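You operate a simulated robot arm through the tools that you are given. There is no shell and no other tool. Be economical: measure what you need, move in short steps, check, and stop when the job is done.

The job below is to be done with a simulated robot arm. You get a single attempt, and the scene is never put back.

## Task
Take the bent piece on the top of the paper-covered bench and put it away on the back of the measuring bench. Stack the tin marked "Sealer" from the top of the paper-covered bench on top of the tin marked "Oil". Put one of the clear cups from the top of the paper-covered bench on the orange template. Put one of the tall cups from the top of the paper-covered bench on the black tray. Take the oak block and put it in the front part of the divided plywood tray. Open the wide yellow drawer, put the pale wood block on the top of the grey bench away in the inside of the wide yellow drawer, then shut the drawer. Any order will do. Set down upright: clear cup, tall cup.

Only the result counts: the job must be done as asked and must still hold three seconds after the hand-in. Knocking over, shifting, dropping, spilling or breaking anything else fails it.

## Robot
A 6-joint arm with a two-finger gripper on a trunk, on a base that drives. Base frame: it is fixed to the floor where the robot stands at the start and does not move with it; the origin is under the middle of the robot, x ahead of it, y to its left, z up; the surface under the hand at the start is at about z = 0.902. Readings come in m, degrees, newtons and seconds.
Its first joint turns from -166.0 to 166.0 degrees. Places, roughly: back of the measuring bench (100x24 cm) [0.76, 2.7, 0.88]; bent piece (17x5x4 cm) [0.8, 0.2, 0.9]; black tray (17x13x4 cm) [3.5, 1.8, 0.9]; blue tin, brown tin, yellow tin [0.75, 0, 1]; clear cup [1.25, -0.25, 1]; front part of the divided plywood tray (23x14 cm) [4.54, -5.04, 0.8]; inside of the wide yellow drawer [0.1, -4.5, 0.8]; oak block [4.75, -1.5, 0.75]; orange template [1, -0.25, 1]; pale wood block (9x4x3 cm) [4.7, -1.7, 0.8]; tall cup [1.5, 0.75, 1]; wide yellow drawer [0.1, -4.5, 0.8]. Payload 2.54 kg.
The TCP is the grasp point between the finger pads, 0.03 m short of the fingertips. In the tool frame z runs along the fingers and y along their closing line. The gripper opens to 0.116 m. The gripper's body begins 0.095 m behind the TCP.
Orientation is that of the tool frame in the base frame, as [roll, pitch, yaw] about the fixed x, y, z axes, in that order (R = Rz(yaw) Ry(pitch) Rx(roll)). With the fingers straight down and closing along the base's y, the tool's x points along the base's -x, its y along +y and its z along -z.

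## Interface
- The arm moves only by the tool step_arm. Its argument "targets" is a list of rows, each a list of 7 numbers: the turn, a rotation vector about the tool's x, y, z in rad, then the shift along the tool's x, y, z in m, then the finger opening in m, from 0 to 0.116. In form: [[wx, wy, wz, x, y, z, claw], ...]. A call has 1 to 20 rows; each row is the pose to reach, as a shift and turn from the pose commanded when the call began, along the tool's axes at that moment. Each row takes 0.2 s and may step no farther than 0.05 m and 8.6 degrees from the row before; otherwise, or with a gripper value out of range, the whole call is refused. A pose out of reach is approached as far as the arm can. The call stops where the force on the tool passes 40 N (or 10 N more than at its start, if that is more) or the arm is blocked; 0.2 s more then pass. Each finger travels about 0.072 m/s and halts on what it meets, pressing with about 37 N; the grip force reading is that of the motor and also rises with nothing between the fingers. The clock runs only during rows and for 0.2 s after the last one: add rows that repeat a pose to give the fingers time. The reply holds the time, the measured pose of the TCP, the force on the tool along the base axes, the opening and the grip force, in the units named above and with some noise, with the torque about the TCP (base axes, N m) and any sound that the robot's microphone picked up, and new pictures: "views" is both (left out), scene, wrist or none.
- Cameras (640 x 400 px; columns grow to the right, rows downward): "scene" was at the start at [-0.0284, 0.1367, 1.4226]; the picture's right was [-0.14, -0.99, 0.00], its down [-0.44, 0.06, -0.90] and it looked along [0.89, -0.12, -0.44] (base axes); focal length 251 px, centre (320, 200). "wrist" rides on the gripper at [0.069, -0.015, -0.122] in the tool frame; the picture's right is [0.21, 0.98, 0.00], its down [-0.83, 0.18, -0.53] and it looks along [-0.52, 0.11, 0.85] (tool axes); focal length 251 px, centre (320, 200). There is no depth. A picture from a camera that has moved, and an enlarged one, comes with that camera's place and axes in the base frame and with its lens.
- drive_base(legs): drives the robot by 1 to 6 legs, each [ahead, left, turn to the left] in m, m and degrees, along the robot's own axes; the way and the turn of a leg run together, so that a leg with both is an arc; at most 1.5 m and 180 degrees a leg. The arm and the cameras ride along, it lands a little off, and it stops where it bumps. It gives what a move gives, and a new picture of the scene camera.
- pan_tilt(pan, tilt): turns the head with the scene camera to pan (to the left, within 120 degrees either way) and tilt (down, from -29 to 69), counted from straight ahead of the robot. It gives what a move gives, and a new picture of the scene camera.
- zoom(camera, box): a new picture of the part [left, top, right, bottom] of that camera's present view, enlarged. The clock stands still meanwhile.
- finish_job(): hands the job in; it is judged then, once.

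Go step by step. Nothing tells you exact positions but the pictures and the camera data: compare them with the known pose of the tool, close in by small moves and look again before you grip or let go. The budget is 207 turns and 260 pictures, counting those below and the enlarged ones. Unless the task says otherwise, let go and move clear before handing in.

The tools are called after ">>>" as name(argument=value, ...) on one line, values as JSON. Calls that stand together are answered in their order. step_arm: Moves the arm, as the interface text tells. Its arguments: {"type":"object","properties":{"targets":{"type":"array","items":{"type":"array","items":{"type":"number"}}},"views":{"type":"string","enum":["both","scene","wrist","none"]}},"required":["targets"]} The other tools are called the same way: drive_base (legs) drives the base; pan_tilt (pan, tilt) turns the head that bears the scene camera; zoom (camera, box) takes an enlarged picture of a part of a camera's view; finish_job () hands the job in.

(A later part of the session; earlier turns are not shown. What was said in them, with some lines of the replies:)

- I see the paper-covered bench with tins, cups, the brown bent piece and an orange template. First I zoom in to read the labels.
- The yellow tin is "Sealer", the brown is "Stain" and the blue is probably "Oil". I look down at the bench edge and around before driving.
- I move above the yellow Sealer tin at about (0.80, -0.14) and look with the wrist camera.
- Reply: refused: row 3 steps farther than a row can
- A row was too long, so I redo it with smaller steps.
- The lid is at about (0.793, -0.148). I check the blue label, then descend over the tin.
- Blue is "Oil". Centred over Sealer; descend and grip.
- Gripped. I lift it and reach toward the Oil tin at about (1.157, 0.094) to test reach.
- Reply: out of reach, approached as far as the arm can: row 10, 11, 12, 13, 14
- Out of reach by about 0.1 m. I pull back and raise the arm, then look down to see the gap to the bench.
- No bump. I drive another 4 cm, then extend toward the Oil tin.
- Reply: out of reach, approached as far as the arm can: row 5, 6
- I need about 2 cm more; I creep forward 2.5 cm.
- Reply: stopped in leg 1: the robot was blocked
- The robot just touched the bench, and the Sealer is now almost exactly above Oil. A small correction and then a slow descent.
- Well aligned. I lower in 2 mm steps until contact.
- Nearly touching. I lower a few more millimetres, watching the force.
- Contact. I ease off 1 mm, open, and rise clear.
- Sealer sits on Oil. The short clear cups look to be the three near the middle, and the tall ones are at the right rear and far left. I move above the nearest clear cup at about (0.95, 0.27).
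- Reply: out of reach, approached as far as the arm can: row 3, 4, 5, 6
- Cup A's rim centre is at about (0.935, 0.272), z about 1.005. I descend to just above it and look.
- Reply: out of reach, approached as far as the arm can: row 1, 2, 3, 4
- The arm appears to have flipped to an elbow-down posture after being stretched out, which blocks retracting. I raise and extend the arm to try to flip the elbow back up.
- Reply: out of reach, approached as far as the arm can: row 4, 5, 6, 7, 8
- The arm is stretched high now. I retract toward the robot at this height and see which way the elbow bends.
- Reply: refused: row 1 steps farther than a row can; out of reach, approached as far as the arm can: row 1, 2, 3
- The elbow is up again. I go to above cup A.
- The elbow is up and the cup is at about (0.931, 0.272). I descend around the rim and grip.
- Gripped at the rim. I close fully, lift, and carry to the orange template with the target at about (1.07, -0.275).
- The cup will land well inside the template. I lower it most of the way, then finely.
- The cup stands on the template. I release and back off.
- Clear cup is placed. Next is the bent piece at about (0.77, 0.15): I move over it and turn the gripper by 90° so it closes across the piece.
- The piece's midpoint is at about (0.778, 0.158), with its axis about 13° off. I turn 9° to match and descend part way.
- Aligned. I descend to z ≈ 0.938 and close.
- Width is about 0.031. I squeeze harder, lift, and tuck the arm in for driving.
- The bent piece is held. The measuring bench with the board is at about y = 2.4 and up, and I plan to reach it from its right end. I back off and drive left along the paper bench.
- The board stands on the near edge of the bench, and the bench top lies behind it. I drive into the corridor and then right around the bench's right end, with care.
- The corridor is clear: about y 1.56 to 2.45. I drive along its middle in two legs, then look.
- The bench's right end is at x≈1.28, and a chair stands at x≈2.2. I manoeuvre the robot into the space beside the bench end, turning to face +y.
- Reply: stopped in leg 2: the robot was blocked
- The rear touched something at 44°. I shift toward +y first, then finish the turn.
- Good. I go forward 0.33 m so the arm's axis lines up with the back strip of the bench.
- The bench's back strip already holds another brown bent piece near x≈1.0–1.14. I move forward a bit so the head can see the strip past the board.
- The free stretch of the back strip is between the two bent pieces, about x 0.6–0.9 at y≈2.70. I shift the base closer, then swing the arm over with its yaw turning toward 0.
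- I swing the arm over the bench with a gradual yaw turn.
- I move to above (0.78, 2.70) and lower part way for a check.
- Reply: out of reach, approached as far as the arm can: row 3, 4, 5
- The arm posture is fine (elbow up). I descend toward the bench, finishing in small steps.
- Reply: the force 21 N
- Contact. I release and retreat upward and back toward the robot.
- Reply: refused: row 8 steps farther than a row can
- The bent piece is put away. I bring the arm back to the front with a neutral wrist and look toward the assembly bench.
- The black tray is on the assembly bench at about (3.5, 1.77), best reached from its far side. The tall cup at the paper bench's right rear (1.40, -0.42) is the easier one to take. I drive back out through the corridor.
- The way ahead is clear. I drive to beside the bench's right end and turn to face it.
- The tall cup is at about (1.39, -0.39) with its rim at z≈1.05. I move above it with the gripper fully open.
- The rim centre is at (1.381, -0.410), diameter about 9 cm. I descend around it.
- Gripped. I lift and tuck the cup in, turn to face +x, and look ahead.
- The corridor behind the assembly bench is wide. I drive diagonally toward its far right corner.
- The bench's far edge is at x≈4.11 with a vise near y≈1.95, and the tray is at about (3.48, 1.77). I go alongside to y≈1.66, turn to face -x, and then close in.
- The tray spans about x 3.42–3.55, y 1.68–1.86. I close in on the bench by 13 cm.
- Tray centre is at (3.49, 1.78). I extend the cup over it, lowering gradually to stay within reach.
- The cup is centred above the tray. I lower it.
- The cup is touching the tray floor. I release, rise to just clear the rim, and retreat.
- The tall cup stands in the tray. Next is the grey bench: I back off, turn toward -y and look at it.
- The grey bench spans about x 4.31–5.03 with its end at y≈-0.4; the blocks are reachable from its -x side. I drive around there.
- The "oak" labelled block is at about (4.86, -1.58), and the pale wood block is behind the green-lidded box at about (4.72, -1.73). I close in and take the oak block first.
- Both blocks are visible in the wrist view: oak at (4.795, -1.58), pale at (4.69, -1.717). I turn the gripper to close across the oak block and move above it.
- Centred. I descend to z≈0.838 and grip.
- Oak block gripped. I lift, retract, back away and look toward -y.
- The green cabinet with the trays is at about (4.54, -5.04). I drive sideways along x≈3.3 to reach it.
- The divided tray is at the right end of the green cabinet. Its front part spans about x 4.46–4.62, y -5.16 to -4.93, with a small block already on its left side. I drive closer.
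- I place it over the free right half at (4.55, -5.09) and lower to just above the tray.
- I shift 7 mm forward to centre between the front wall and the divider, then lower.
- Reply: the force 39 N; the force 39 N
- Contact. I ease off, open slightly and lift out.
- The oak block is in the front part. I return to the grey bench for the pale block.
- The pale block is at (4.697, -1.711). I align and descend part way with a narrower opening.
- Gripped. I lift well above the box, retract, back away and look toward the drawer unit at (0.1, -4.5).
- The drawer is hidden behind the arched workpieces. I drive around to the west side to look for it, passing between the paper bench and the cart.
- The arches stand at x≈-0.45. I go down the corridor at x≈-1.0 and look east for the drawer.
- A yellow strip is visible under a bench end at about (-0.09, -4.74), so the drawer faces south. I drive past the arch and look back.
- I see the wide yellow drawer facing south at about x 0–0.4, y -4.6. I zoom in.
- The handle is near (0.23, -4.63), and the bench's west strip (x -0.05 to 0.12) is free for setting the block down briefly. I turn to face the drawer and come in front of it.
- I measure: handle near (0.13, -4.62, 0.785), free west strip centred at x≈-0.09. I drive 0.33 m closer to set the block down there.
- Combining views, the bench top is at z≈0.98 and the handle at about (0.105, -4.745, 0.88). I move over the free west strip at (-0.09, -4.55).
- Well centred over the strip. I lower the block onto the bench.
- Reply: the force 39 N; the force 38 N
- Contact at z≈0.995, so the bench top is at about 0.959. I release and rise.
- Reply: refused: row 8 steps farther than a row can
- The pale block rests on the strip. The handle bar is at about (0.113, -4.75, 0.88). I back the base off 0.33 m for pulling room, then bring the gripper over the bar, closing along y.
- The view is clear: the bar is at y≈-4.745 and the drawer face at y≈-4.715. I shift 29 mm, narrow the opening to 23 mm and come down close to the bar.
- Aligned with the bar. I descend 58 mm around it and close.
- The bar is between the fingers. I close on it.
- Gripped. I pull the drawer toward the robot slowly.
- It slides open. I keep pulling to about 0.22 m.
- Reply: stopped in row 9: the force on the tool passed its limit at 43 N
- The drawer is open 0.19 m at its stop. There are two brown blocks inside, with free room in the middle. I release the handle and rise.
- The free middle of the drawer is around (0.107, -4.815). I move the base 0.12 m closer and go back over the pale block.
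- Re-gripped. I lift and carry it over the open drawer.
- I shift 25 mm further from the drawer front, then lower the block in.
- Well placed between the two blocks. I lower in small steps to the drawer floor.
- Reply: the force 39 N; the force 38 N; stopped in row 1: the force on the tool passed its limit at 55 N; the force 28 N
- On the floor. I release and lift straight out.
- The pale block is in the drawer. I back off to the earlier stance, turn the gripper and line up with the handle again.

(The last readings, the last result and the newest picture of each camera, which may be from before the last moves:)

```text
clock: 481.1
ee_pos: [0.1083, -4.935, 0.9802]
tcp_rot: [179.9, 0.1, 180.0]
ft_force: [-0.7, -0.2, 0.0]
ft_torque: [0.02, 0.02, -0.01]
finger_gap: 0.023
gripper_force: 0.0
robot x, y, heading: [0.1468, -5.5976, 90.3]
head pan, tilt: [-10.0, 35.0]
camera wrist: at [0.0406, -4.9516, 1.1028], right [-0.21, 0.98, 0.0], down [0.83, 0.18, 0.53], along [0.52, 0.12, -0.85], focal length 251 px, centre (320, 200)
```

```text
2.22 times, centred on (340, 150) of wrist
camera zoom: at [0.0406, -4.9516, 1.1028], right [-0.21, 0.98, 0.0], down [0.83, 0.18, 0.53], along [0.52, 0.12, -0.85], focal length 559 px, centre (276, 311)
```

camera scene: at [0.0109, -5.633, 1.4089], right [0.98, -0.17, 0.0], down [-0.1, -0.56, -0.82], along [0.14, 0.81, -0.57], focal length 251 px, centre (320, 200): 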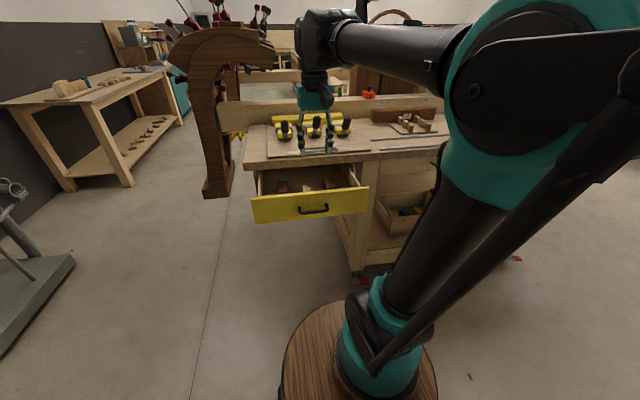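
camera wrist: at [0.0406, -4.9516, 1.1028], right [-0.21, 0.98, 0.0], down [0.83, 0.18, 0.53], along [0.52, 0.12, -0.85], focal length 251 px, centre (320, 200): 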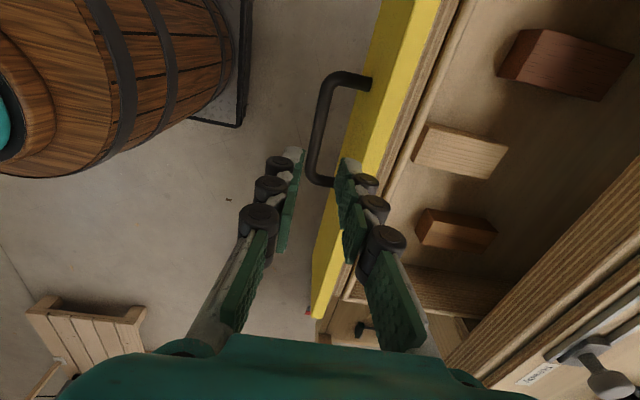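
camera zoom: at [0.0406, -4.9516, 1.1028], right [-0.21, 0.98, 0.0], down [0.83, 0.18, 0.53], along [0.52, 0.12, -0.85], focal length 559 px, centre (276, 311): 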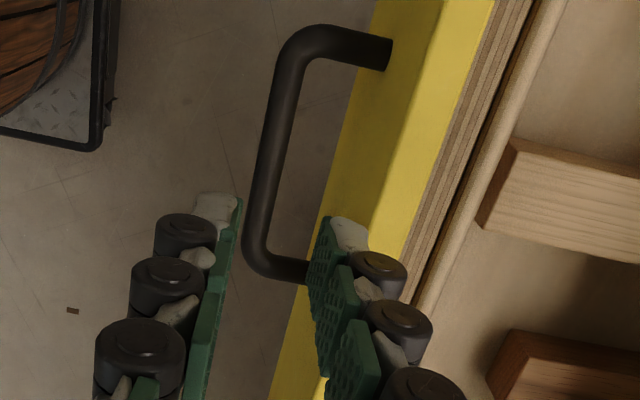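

The bar is at y≈-4.939. I shift 3 mm, descend and grip.

>>> step_arm(targets=[[0, 0, 0, -0.002, -0.003, 0.03, 0.023], [0, 0, 0, -0.002, -0.003, 0.06, 0.023], [0, 0, 0, -0.002, -0.003, 0.08, 0.023], [0, 0, 0, -0.002, -0.003, 0.096, 0.023], [0, 0, 0, -0.002, -0.003, 0.096, 0.015], [0, 0, 0, -0.002, -0.003, 0.096, 0.005], [0, 0, 0, -0.002, -0.003, 0.096, 0.003], [0, 0, 0, -0.002, -0.003, 0.096, 0.003]], views="wrist")

```text
clock: 482.9
ee_pos: [0.1132, -4.9386, 0.883]
tcp_rot: [179.8, 0.0, -179.9]
ft_force: [0.2, -0.8, -13.5]
ft_torque: [-0.04, 0.05, -0.47]
finger_gap: 0.0112
gripper_force: 38.6
robot x, y, heading: [0.1431, -5.5976, 90.0]
head pan, tilt: [-10.0, 35.0]
camera wrist: at [0.0441, -4.9555, 1.0074], right [-0.22, 0.98, 0.0], down [0.83, 0.18, 0.53], along [0.52, 0.12, -0.85], focal length 251 px, centre (320, 200)
```

wrist: 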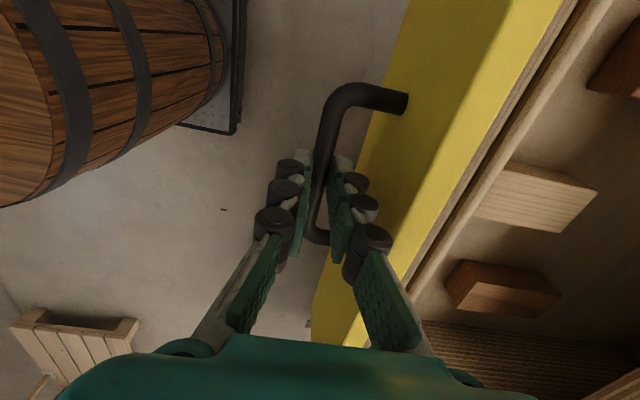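

Gripped. I push the drawer shut slowly, about 0.19 m.

>>> step_arm(targets=[[0, 0, 0, 0, 0.015, 0, 0.003], [0, 0, 0, 0, 0.03, 0, 0.003], [0, 0, 0, 0, 0.045, 0, 0.003], [0, 0, 0, 0, 0.06, 0, 0.003], [0, 0, 0, 0, 0.075, 0, 0.003], [0, 0, 0, 0, 0.09, 0, 0.003], [0, 0, 0, 0, 0.105, 0, 0.003], [0, 0, 0, 0, 0.12, 0, 0.003], [0, 0, 0, 0, 0.135, 0, 0.003], [0, 0, 0, 0, 0.15, 0, 0.003], [0, 0, 0, 0, 0.162, 0, 0.003], [0, 0, 0, 0, 0.174, 0, 0.003], [0, 0, 0, 0, 0.182, 0, 0.003], [0, 0, 0, 0, 0.188, 0, 0.003], [0, 0, 0, 0, 0.193, 0, 0.003], [0, 0, 0, 0, 0.196, 0, 0.003], [0, 0, 0, 0, 0.196, 0, 0.003]], views="wrist")

```text
clock: 486.3
ee_pos: [0.1115, -4.7451, 0.8849]
tcp_rot: [-179.9, -0.1, -180.0]
ft_force: [-0.5, 0.7, -10.3]
ft_torque: [0.03, 0.17, -0.48]
finger_gap: 0.011
gripper_force: 38.3
robot x, y, heading: [0.1449, -5.5997, 89.9]
head pan, tilt: [-10.0, 35.0]
stopped in row 16: the force on the tool passed its limit at 45 N (the readings are from after the stop); the commanded pose is now the measured one
camera wrist: at [0.0436, -4.7603, 1.0079], right [-0.21, 0.98, 0.0], down [0.83, 0.18, 0.53], along [0.52, 0.11, -0.85], focal length 251 px, centre (320, 200)
```

wrist: 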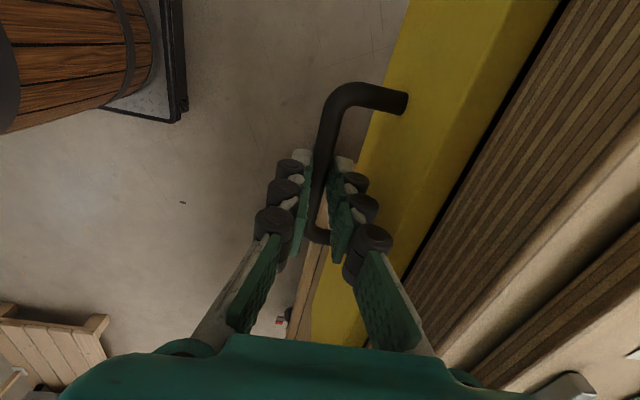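

The drawer is shut at its stop. I release, rise and back clear.

>>> step_arm(targets=[[0, 0, 0, 0, 0, 0, 0.012], [0, 0, 0, 0, 0, 0, 0.022], [0, 0, 0, 0, 0, 0, 0.023], [0, 0, 0, 0, 0, 0, 0.023], [0, 0, 0, 0, 0, -0.02, 0.023], [0, 0, 0, 0, 0, -0.05, 0.023], [0, 0, 0, 0, 0, -0.09, 0.023], [0, 0, 0, 0, -0.03, -0.12, 0.023], [0, 0, 0, 0, -0.06, -0.15, 0.03], [0, 0, 0, 0, -0.1, -0.18, 0.04], [0, 0, 0, 0, -0.14, -0.21, 0.05], [0, 0, 0, 0, -0.18, -0.24, 0.06]], views="scene")

>>> drive_base(legs=[[-0.3, 0, 0]])

>>> zoom(camera="scene", box=[200, 90, 400, 215])

```text
clock: 488.9
ee_pos: [0.1121, -4.9281, 1.1283]
tcp_rot: [180.0, 0.0, 180.0]
ft_force: [-0.2, 1.0, -0.8]
ft_torque: [-0.09, 0.03, 0.01]
finger_gap: 0.0601
gripper_force: 0.0
robot x, y, heading: [0.1456, -5.5987, 90.2]
head pan, tilt: [-10.0, 35.0]
camera scene: at [0.0109, -5.6325, 1.4089], right [0.98, -0.17, 0.0], down [-0.1, -0.57, -0.82], along [0.14, 0.81, -0.57], focal length 251 px, centre (320, 200)
```

scene: 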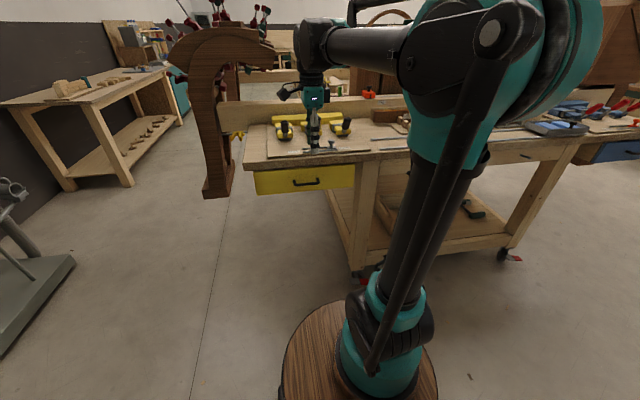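

```text
clock: 490.9
ee_pos: [0.1128, -5.2201, 1.1286]
tcp_rot: [-179.9, 0.1, 179.9]
ft_force: [-0.1, -0.2, -1.0]
ft_torque: [0.04, 0.0, 0.0]
finger_gap: 0.0601
gripper_force: 0.0
robot x, y, heading: [0.1472, -5.8931, 90.0]
head pan, tilt: [-10.0, 35.0]
camera scene: at [0.0106, -5.9236, 1.4089], right [0.98, -0.18, 0.0], down [-0.1, -0.56, -0.82], along [0.14, 0.81, -0.57], focal length 251 px, centre (320, 200)
```

scene: 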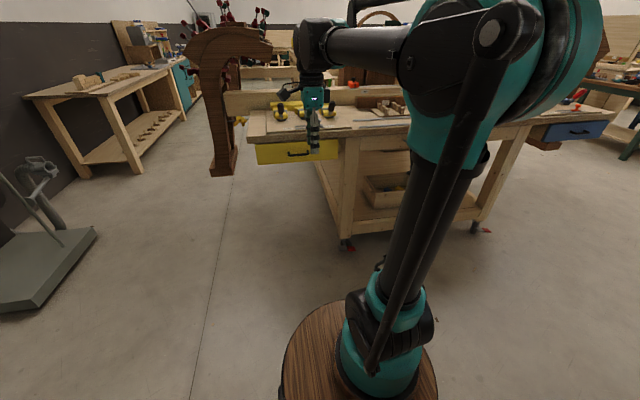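

```text
3.20 times, centred on (300, 152) of scene
camera zoom: at [0.0106, -5.9236, 1.4089], right [0.98, -0.18, 0.0], down [-0.1, -0.56, -0.82], along [0.14, 0.81, -0.57], focal length 802 px, centre (384, 352)
```

zoom: 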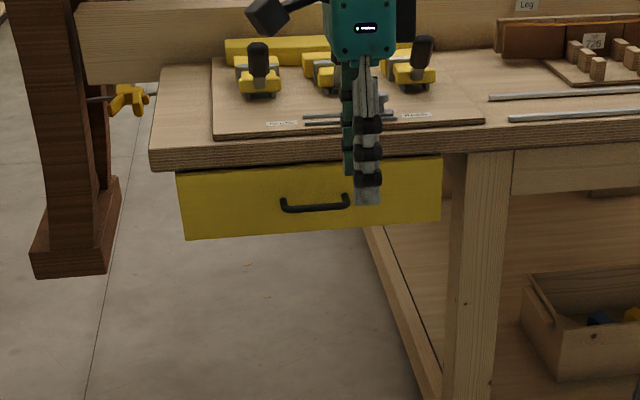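

The drawer is shut with the pale block inside, the gripper is clear, and each placement was checked by picture when it was made. I hand the job in.

>>> finish_job()

```text
The job is handed in.
```

I handed the job in with all six parts done; each result looked right in the camera pictures right after I placed it:

- **Bent piece:** it lies on the back strip of the measuring bench, between the two bent pieces already there.
- **Sealer tin:** it stands on top of the Oil tin.
- **Clear cup:** it stands upright on the orange template.
- **Tall cup:** it stands upright in the black tray.
- **Oak block:** it is in the front part of the divided plywood tray.
- **Pale wood block:** it is in the wide yellow drawer, between the two blocks that were already inside, and the drawer is shut.

The base bumped twice while driving: once against the paper-covered bench while I was stacking the tins, and once on something behind it in the gap near the measuring bench. I saw nothing moved in the pictures afterwards.
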